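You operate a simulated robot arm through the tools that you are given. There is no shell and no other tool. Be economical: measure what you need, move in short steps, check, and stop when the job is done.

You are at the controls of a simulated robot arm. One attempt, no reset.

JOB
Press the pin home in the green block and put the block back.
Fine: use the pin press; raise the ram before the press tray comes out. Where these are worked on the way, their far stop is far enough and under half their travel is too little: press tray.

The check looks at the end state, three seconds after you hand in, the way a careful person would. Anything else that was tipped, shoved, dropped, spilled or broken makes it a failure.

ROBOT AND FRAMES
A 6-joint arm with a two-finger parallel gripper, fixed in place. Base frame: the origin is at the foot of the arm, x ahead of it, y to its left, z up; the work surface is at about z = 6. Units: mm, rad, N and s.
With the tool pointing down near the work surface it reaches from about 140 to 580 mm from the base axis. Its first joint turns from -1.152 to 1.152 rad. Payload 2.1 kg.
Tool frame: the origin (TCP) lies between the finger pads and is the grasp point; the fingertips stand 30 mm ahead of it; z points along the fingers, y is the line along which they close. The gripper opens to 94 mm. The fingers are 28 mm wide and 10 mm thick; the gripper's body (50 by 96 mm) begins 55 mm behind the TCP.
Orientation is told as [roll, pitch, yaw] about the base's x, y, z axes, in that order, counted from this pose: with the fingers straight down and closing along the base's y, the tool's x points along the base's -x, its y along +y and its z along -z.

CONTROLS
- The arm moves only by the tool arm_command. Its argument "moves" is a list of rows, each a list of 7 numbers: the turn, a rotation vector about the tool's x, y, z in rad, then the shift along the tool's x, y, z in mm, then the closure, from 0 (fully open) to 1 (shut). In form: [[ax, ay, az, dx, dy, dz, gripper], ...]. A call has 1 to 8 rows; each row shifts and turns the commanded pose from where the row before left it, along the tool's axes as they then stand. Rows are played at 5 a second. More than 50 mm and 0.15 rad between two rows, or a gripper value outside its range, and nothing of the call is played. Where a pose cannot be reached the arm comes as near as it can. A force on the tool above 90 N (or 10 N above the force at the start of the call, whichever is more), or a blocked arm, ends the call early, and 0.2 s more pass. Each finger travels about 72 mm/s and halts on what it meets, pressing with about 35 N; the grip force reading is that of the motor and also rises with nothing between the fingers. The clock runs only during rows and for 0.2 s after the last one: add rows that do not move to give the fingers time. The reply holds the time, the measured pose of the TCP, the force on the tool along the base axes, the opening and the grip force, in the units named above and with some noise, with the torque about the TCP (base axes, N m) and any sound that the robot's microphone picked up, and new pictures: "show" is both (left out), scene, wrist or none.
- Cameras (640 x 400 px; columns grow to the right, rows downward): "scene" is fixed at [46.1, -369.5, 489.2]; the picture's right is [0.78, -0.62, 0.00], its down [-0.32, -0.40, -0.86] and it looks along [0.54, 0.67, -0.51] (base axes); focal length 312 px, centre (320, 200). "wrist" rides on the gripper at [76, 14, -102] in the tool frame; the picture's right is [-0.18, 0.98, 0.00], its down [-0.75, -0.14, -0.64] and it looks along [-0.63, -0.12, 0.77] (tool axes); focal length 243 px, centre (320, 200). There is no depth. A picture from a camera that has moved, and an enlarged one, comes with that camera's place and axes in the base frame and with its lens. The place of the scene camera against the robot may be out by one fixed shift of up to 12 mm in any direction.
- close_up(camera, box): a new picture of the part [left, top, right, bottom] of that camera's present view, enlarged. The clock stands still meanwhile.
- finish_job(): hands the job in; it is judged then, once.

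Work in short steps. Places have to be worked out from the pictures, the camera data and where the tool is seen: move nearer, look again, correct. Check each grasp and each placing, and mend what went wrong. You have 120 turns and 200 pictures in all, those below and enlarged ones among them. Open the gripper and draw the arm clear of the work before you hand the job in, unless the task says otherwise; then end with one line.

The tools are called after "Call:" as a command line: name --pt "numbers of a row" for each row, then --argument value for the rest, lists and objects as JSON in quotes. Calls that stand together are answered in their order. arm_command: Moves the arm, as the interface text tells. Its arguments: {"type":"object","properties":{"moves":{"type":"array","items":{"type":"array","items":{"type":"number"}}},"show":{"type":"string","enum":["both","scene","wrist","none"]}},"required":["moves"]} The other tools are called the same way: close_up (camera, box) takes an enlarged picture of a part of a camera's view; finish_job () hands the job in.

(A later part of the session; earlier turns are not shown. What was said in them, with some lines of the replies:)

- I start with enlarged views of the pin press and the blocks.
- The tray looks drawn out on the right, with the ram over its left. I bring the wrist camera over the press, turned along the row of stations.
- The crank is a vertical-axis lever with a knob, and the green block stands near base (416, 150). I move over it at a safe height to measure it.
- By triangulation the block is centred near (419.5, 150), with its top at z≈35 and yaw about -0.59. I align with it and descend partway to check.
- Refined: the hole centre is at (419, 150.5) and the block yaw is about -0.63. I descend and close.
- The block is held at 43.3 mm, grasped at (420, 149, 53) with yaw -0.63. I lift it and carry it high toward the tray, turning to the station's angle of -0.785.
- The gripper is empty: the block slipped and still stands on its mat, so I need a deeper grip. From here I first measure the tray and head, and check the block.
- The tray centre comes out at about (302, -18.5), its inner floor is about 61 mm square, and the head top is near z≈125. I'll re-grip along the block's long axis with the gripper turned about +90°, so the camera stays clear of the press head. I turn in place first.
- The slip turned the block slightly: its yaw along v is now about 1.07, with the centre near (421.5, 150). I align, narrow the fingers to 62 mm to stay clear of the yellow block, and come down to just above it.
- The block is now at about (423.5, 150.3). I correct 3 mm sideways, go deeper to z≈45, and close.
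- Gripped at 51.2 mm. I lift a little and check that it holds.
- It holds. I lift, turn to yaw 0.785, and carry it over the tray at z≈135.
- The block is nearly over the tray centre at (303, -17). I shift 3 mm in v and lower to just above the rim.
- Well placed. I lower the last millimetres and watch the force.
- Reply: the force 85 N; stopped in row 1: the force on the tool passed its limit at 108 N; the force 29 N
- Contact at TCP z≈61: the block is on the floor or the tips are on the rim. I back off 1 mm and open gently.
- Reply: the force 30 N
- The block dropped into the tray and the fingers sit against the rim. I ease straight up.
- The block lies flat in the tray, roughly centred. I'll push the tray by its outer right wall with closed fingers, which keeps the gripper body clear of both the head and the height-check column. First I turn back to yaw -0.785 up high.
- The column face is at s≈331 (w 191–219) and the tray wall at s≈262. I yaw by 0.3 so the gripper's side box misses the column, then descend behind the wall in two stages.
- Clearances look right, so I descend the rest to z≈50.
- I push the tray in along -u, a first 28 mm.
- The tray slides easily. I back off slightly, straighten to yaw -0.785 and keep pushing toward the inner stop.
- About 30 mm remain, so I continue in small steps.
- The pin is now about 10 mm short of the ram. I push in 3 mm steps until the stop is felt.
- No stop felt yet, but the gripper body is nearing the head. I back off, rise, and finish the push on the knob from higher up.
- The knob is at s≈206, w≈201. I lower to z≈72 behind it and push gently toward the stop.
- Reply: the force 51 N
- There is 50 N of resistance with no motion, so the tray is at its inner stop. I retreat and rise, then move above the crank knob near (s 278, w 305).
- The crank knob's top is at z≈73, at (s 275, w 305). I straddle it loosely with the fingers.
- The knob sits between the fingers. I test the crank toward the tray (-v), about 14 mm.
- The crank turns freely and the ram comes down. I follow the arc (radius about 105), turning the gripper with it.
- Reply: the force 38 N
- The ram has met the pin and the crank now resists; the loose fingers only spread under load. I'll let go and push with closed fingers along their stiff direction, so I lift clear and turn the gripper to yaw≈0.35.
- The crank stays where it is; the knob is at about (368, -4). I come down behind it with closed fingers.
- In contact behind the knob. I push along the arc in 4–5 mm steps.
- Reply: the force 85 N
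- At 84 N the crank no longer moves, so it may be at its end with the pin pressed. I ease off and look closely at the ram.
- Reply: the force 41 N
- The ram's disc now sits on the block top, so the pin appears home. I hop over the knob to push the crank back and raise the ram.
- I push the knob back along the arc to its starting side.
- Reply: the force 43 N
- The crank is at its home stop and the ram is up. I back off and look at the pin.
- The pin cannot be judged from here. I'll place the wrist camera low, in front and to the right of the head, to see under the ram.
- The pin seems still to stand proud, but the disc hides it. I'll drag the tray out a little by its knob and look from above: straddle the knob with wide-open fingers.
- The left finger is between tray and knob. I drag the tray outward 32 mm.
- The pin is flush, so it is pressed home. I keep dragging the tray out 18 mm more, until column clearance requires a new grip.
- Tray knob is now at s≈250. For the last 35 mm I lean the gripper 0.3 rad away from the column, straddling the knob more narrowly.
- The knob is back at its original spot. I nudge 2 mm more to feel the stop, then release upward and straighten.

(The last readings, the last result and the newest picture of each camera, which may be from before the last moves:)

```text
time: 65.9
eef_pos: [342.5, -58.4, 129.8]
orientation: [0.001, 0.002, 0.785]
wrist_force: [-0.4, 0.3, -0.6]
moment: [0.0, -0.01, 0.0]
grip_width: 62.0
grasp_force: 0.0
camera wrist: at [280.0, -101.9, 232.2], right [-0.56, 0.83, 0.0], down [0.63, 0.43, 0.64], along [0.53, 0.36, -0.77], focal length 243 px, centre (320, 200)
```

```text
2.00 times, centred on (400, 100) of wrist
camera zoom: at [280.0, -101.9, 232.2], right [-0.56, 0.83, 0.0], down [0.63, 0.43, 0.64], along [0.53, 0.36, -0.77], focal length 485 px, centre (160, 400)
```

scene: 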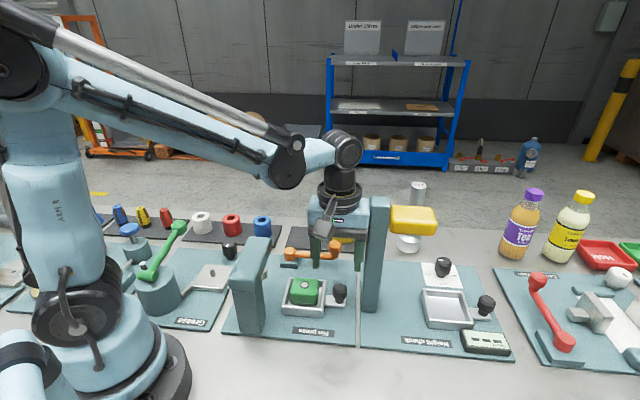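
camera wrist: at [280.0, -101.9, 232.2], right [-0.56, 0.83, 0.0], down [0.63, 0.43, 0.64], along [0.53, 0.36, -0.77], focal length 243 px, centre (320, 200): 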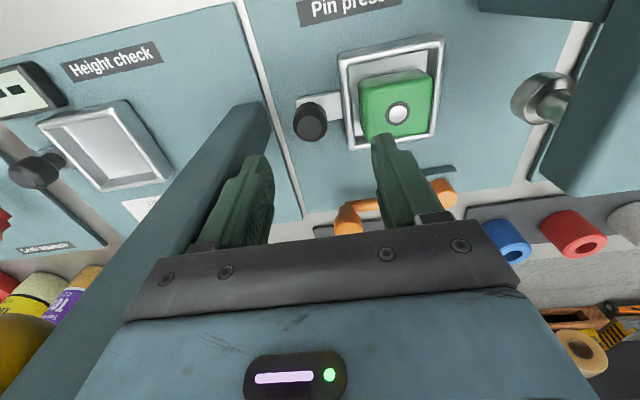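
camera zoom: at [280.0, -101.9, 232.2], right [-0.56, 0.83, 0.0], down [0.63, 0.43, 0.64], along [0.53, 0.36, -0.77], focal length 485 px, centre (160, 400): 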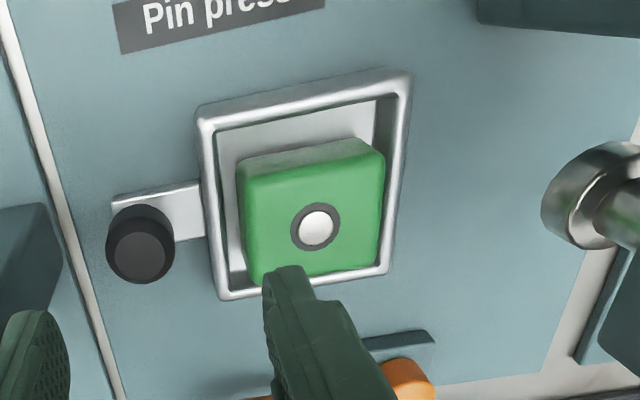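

The tray is out at its original place and the pin is flush; the block centre is near (303, -14). I move over it and lower with 62 mm opening to just above the rim.

Call:
arm_command --pt "0 0 0 -1.7 30 0 0.34" --pt "0 0 0 -1.7 29 0 0.34" --pt "0 0 0 0 0 25 0.34" --pt "0 0 0 0 0 25 0.34" --pt "0 0 0 0 0 14 0.34" --pt "0 0 0 0 0 0 0.34"

Call:
close_up --camera "wrist" --box '[180, 60, 460, 240]'

Call:
close_up --camera "scene" --box '[260, 230, 360, 320]'

```text
time: 67.3
eef_pos: [304.7, -15.0, 64.9]
orientation: [-0.002, 0.001, 0.782]
wrist_force: [0.0, -0.5, -0.4]
moment: [-0.02, 0.02, -0.02]
grip_width: 61.7
grasp_force: 0.1
camera wrist: at [241.4, -57.5, 167.4], right [-0.56, 0.83, 0.0], down [0.63, 0.43, 0.64], along [0.53, 0.36, -0.77], focal length 243 px, centre (320, 200)
```

scene: 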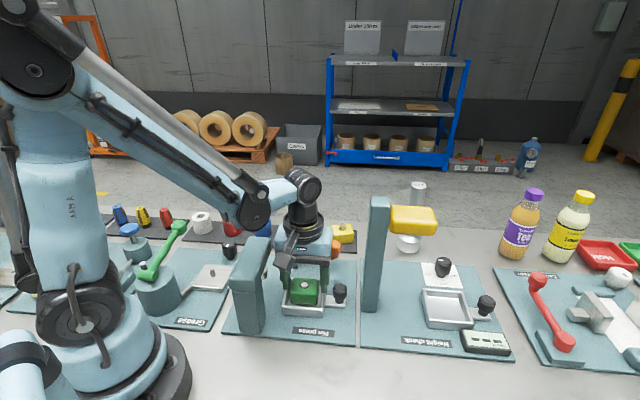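
wrist: 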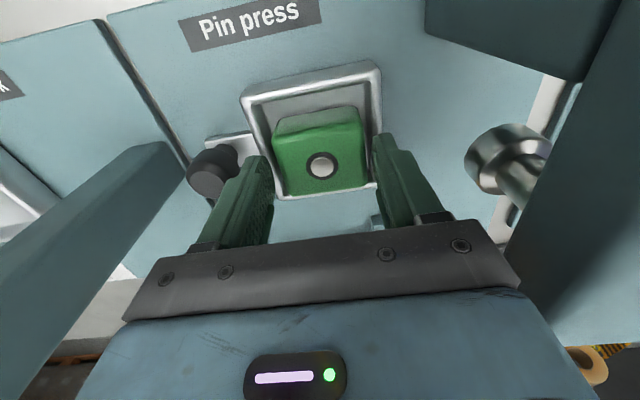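

```text
2.22 times, centred on (320, 150) of wrist
camera zoom: at [241.4, -57.5, 167.4], right [-0.56, 0.83, 0.0], down [0.63, 0.43, 0.64], along [0.53, 0.36, -0.77], focal length 539 px, centre (320, 311)
```

zoom: 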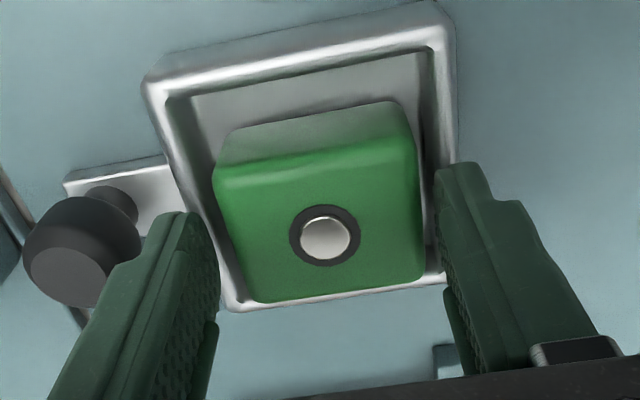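

```text
4.44 times, centred on (310, 275) of scene
camera zoom: at [46.1, -369.5, 489.2], right [0.78, -0.62, 0.0], down [-0.32, -0.4, -0.86], along [0.54, 0.67, -0.51], focal length 1389 px, centre (364, -133)
```

zoom: 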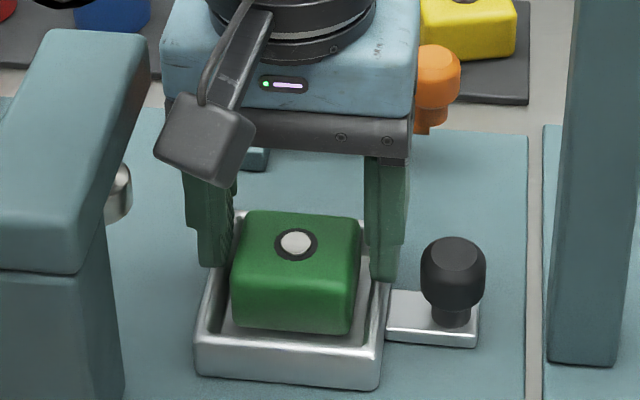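

Aligned. I narrow to 54 mm, then lower in small steps until contact.

Call:
arm_command --pt "0 0 0 0 -0.5 0 0.43" --pt "0 0 0 0 0 1.5 0.43" --pt "0 0 0 0 0 1 0.43" --pt "0 0 0 0 0 0 0.43" --show "none"

Call:
arm_command --pt "0 0 0 0 0 1 0.43" --pt "0 0 0 0 0 1 0.43" --pt "0 0 0 0 0 0 0.43" --show "none"

```text
time: 68.3
eef_pos: [304.5, -14.3, 62.8]
orientation: [-0.001, 0.002, 0.785]
wrist_force: [-0.4, 0.8, 0.0]
moment: [0.02, -0.01, -0.01]
grip_width: 53.8
grasp_force: 0.0
```

```text
time: 69.1
eef_pos: [303.8, -14.7, 61.4]
orientation: [0.0, 0.003, 0.785]
wrist_force: [-11.5, 0.0, 54.3]
moment: [0.02, 0.04, 0.01]
grip_width: 53.8
grasp_force: 0.0
```

The tips rest on the rim at z≈61.5. I close here and lift a little.

Call:
arm_command --pt "0 0 0 0 0 -0.8 0.6" --pt "0 0 0 0 0 0 1" --pt "0 0 0 0 0 0 1" --pt "0 0 0 0 0 -3 1" --pt "0 0 0 0 0 -4 1" --pt "0 0 0 0 0 0 1" --show "wrist"

Call:
close_up --camera "scene" --box '[260, 230, 360, 320]'

```text
time: 70.5
eef_pos: [305.6, -15.9, 68.3]
orientation: [-0.001, 0.003, 0.785]
wrist_force: [0.1, -0.9, -1.3]
moment: [0.01, 0.0, 0.01]
grip_width: 51.1
grasp_force: 34.5
camera wrist: at [241.2, -57.8, 171.0], right [-0.56, 0.83, 0.0], down [0.63, 0.43, 0.64], along [0.53, 0.36, -0.77], focal length 243 px, centre (320, 200)
```

wrist: 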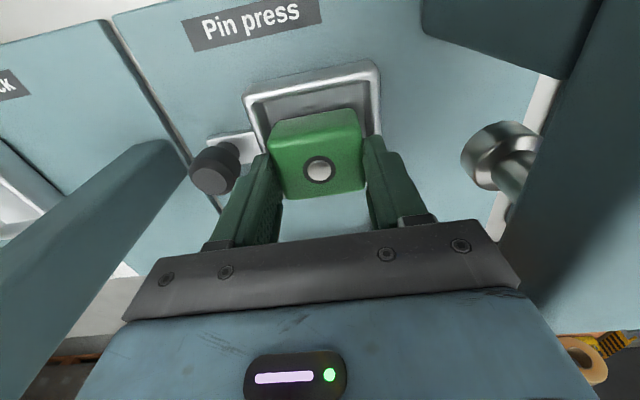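

```text
4.44 times, centred on (310, 275) of scene
camera zoom: at [46.1, -369.5, 489.2], right [0.78, -0.62, 0.0], down [-0.32, -0.4, -0.86], along [0.54, 0.67, -0.51], focal length 1389 px, centre (364, -133)
```

zoom: 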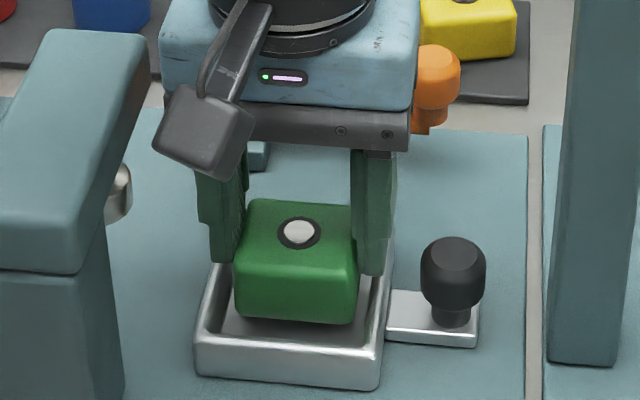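

It lifts cleanly. I raise it gently in 15 mm rows.

Call:
arm_command --pt "0 0 0 0 0 -8 1" --pt "0 0 0 0 0 -14 1" --pt "0 0 0 0 0 -16 1" --pt "0 0 0 0 0 -16 1" --pt "0 0 0 0 0 -12 1" --pt "0 0 0 0 0 0 1" --show "wrist"

Call:
close_up --camera "scene" --box '[250, 190, 370, 310]'

```text
time: 71.9
eef_pos: [305.9, -13.4, 134.0]
orientation: [-0.002, 0.001, 0.784]
wrist_force: [0.3, -0.8, -0.9]
moment: [-0.03, -0.03, 0.02]
grip_width: 51.3
grasp_force: 34.7
camera wrist: at [242.2, -57.0, 237.1], right [-0.56, 0.83, 0.0], down [0.63, 0.43, 0.64], along [0.53, 0.36, -0.77], focal length 243 px, centre (320, 200)
```

wrist: 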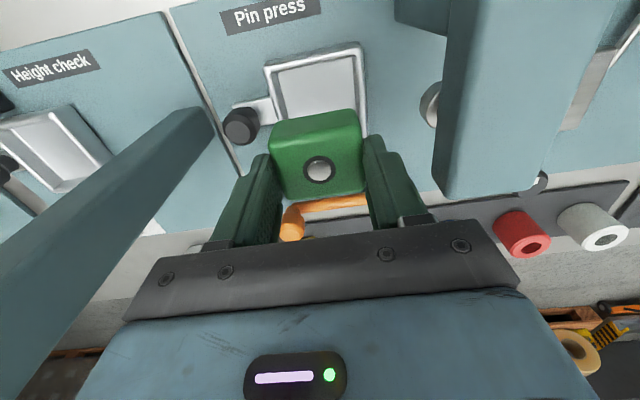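

```text
3.33 times, centred on (310, 250) of scene
camera zoom: at [46.1, -369.5, 489.2], right [0.78, -0.62, 0.0], down [-0.32, -0.4, -0.86], along [0.54, 0.67, -0.51], focal length 1042 px, centre (353, 33)
```

zoom: 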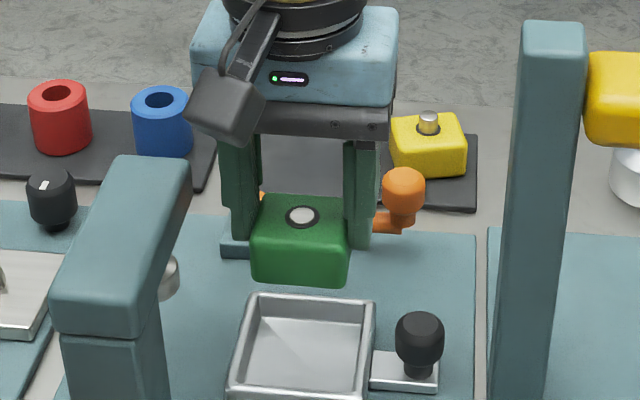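

Held firmly with the pin flush. I turn to the block's original yaw of about 0.935 and carry it back over its place at (419.5, 150.3).

Call:
arm_command --pt "0 0 -0.075 0 0 0 1" --pt "0 0 -0.075 0 0 0 1" --pt "0 0 0 -40 1.1 0 1" --pt "0 0 0 -40 1.2 0 1" --pt "0 0 0 -40 1.2 0 1" --pt "0 0 0 -40 1.2 0 1" --pt "0 0 0 -39.9 1.1 0 1" --pt "0 0 0 0 0 0 1"

Call:
close_up --camera "scene" --box '[260, 150, 380, 270]'

Call:
close_up --camera "wrist" --box '[180, 40, 460, 220]'

```text
time: 73.7
eef_pos: [419.7, 150.9, 132.5]
orientation: [0.001, 0.002, 0.935]
wrist_force: [-0.1, 0.3, -0.7]
moment: [0.04, 0.01, 0.01]
grip_width: 51.2
grasp_force: 34.9
camera wrist: at [363.3, 97.5, 234.4], right [-0.68, 0.73, 0.0], down [0.56, 0.52, 0.64], along [0.47, 0.44, -0.77], focal length 243 px, centre (320, 200)
```

scene: 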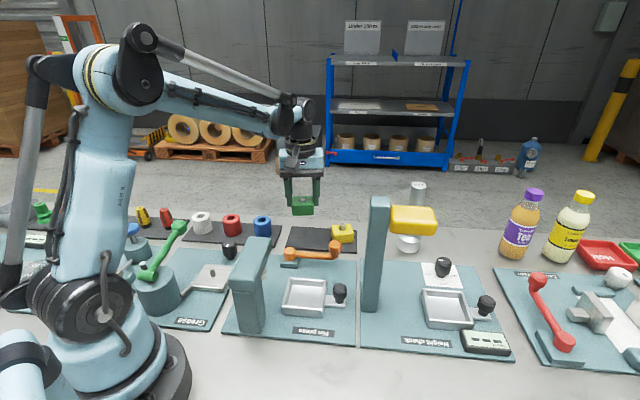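
wrist: 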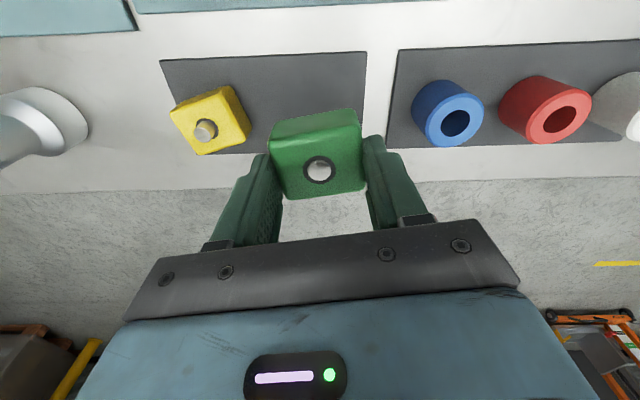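

```text
3.33 times, centred on (320, 210) of scene
camera zoom: at [46.1, -369.4, 489.2], right [0.78, -0.62, 0.0], down [-0.32, -0.4, -0.86], along [0.54, 0.67, -0.51], focal length 1042 px, centre (320, 167)
```

zoom: 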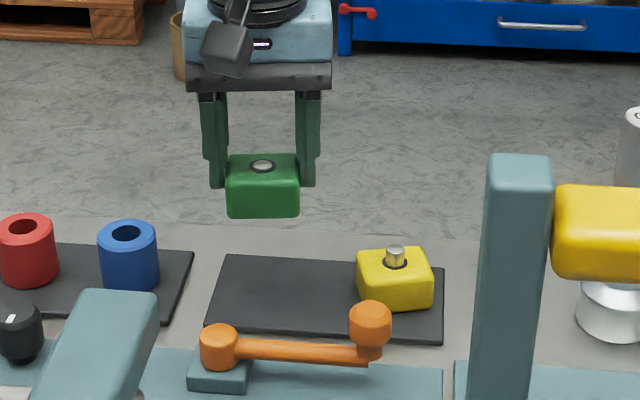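

```text
2.22 times, centred on (320, 130) of wrist
camera zoom: at [363.3, 97.5, 234.4], right [-0.68, 0.73, 0.0], down [0.56, 0.52, 0.64], along [0.47, 0.44, -0.77], focal length 539 px, centre (320, 356)
```

zoom: 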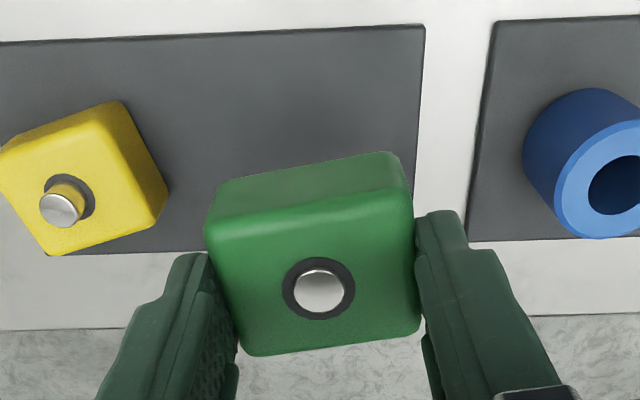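

Positioned over the original spot, I lower to just above the mat.

Call:
arm_command --pt "0 0 0 0 0 25 1" --pt "0 0 0 0 0 25 1" --pt "0 0 0 0 0 20 1" --pt "0 0 0 0 0 7 1" --pt "0 0 0 0 0 0 1" --show "wrist"

Call:
close_up --camera "scene" --box '[270, 190, 370, 265]'

```text
time: 74.9
eef_pos: [420.0, 149.5, 56.0]
orientation: [0.0, 0.001, 0.935]
wrist_force: [0.5, -0.7, -0.3]
moment: [-0.02, -0.05, -0.02]
grip_width: 50.9
grasp_force: 35.6
camera wrist: at [362.6, 97.5, 158.2], right [-0.68, 0.73, 0.0], down [0.56, 0.52, 0.64], along [0.47, 0.44, -0.77], focal length 243 px, centre (320, 200)
```

wrist: 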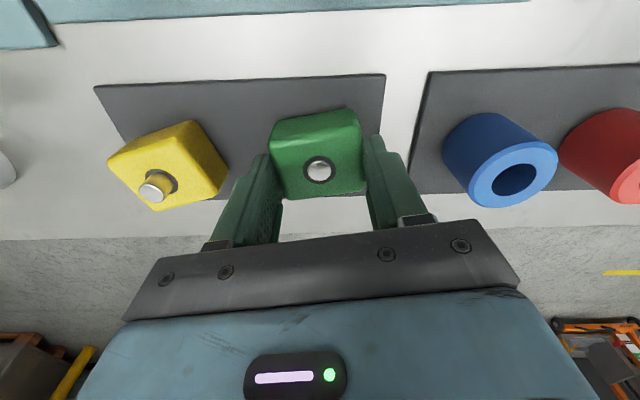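

```text
5.33 times, centred on (320, 228) of scene
camera zoom: at [46.1, -369.5, 489.2], right [0.78, -0.62, 0.0], down [-0.32, -0.4, -0.86], along [0.54, 0.67, -0.51], focal length 1667 px, centre (320, 53)
```

zoom: 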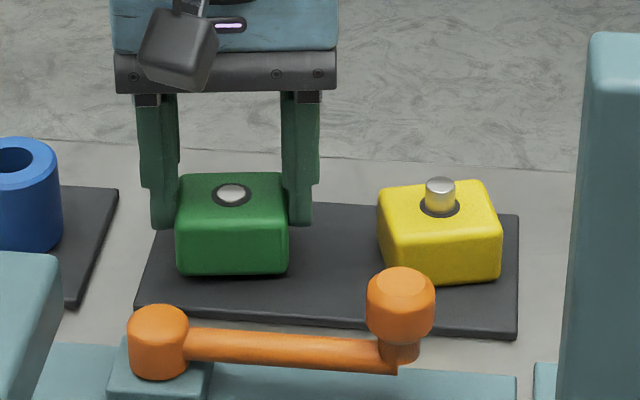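

Call:
arm_command --pt "0 0 0 0 0 2 1" --pt "0 0 0 0 0 1.5 1" --pt "0 0 0 0 0 0 1" --show "none"

Call:
arm_command --pt "0 0 0 0 0 1.2 1" --pt "0 0 0 0 0 0 1" --show "none"

Call:
close_up --camera "scene" --box '[270, 190, 370, 265]'

```text
time: 75.7
eef_pos: [418.7, 149.2, 54.0]
orientation: [0.0, 0.001, 0.933]
wrist_force: [-0.2, 0.0, -0.2]
moment: [0.0, 0.01, 0.03]
grip_width: 51.2
grasp_force: 34.3
```

```text
time: 76.3
eef_pos: [418.9, 149.2, 52.6]
orientation: [0.002, 0.003, 0.934]
wrist_force: [-1.4, 0.3, 6.4]
moment: [0.09, -0.04, 0.01]
grip_width: 51.0
grasp_force: 34.8
```

```text
5.33 times, centred on (320, 228) of scene
camera zoom: at [46.1, -369.5, 489.2], right [0.78, -0.62, 0.0], down [-0.32, -0.4, -0.86], along [0.54, 0.67, -0.51], focal length 1667 px, centre (320, 53)
```

zoom: 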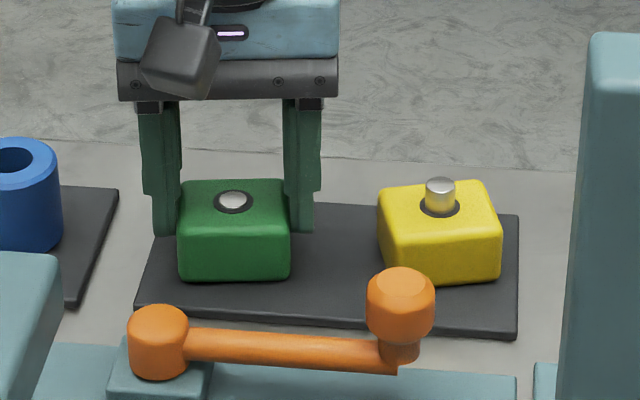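

Contact is felt, and the block's picture position matches the original. I release and rise.

Call:
arm_command --pt "0 0 0 0 0 0 0.42" --pt "0 0 0 0 0 0 0.36" --pt "0 0 0 0 0 0 0.36" --pt "0 0 0 0 0 -20 0.36" --pt "0 0 0 0 0 -40 0.36" --pt "0 0 0 0 0 -40 0.36" --pt "0 0 0 0 0 -40 0.2" --pt "0 0 0 0 0 0 0"

Call:
close_up --camera "scene" --box '[200, 190, 400, 350]'

Call:
close_up --camera "wrist" --box '[180, 20, 460, 200]'

```text
time: 78.1
eef_pos: [418.6, 150.4, 194.0]
orientation: [0.0, 0.002, 0.934]
wrist_force: [-0.4, 0.3, 0.6]
moment: [-0.02, -0.01, 0.05]
grip_width: 94.0
grasp_force: 0.0
camera wrist: at [362.2, 98.2, 297.2], right [-0.68, 0.73, 0.0], down [0.56, 0.52, 0.64], along [0.47, 0.44, -0.77], focal length 243 px, centre (320, 200)
```

scene: 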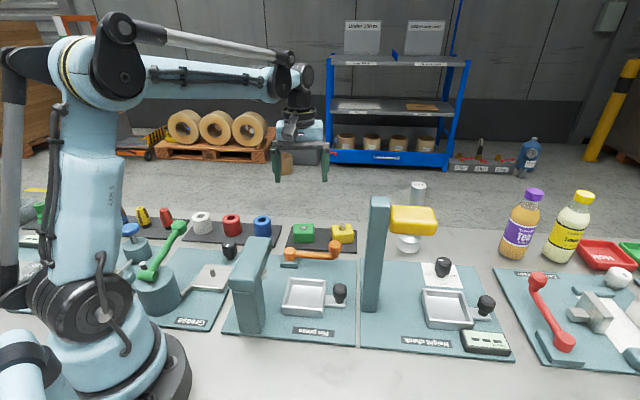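
wrist: 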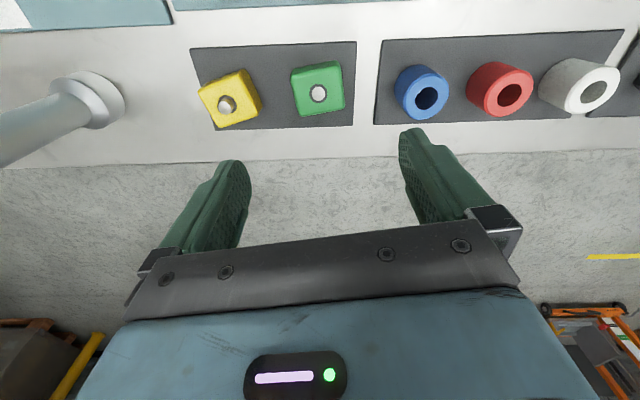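

```text
2.50 times, centred on (300, 270) of scene
camera zoom: at [46.1, -369.5, 489.2], right [0.78, -0.62, 0.0], down [-0.32, -0.4, -0.86], along [0.54, 0.67, -0.51], focal length 781 px, centre (370, 25)
```

zoom: 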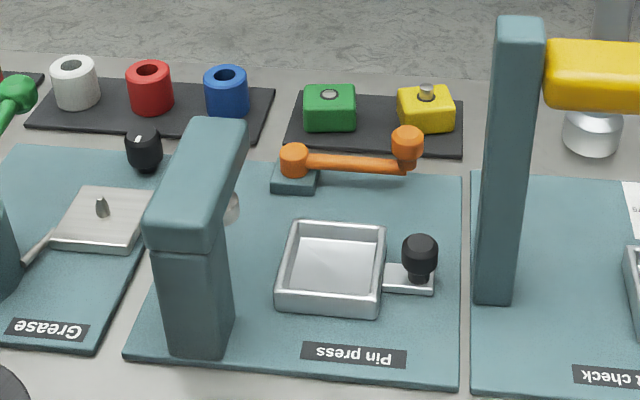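

```text
2.22 times, centred on (320, 110) of wrist
camera zoom: at [362.2, 98.2, 297.2], right [-0.68, 0.73, 0.0], down [0.56, 0.52, 0.64], along [0.47, 0.44, -0.77], focal length 539 px, centre (320, 400)
```

zoom: 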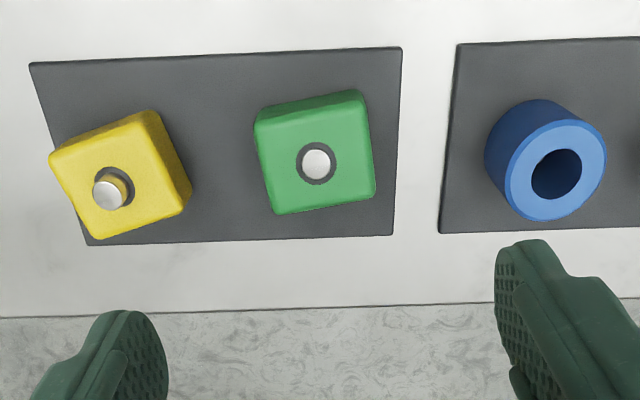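

Everything is in place. One last close look at the pin before handing in.

Call:
close_up --camera "scene" --box '[285, 215, 360, 255]'

Call:
close_up --camera "wrist" --box '[270, 50, 370, 120]'

```text
8.53 times, centred on (322, 235) of scene
camera zoom: at [46.1, -369.5, 489.2], right [0.78, -0.62, 0.0], down [-0.32, -0.4, -0.86], along [0.54, 0.67, -0.51], focal length 2667 px, centre (299, -99)
```

zoom: 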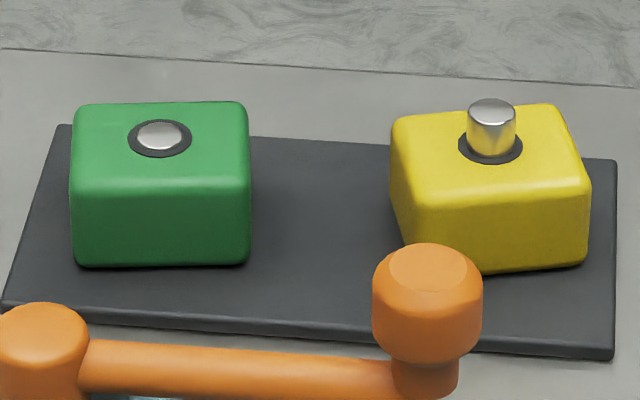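

```text
5.71 times, centred on (320, 85) of wrist
camera zoom: at [362.2, 98.2, 297.2], right [-0.68, 0.73, 0.0], down [0.56, 0.52, 0.64], along [0.47, 0.44, -0.77], focal length 1386 px, centre (320, 857)
```

zoom: 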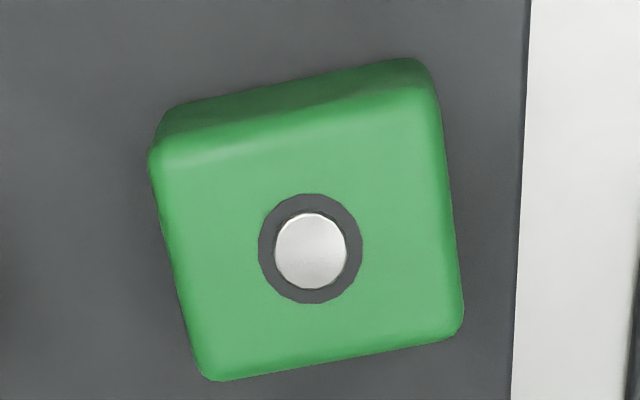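

The pin is flush, the block is back in its place, the ram is up, the tray is out, and the open gripper is clear above the work.

Call:
finish_job

```text
The job is handed in.
```

The pin is pressed flush in the green block and the block is back in its place on the mat. The ram was raised before the tray came out, and the tray is back where it started.
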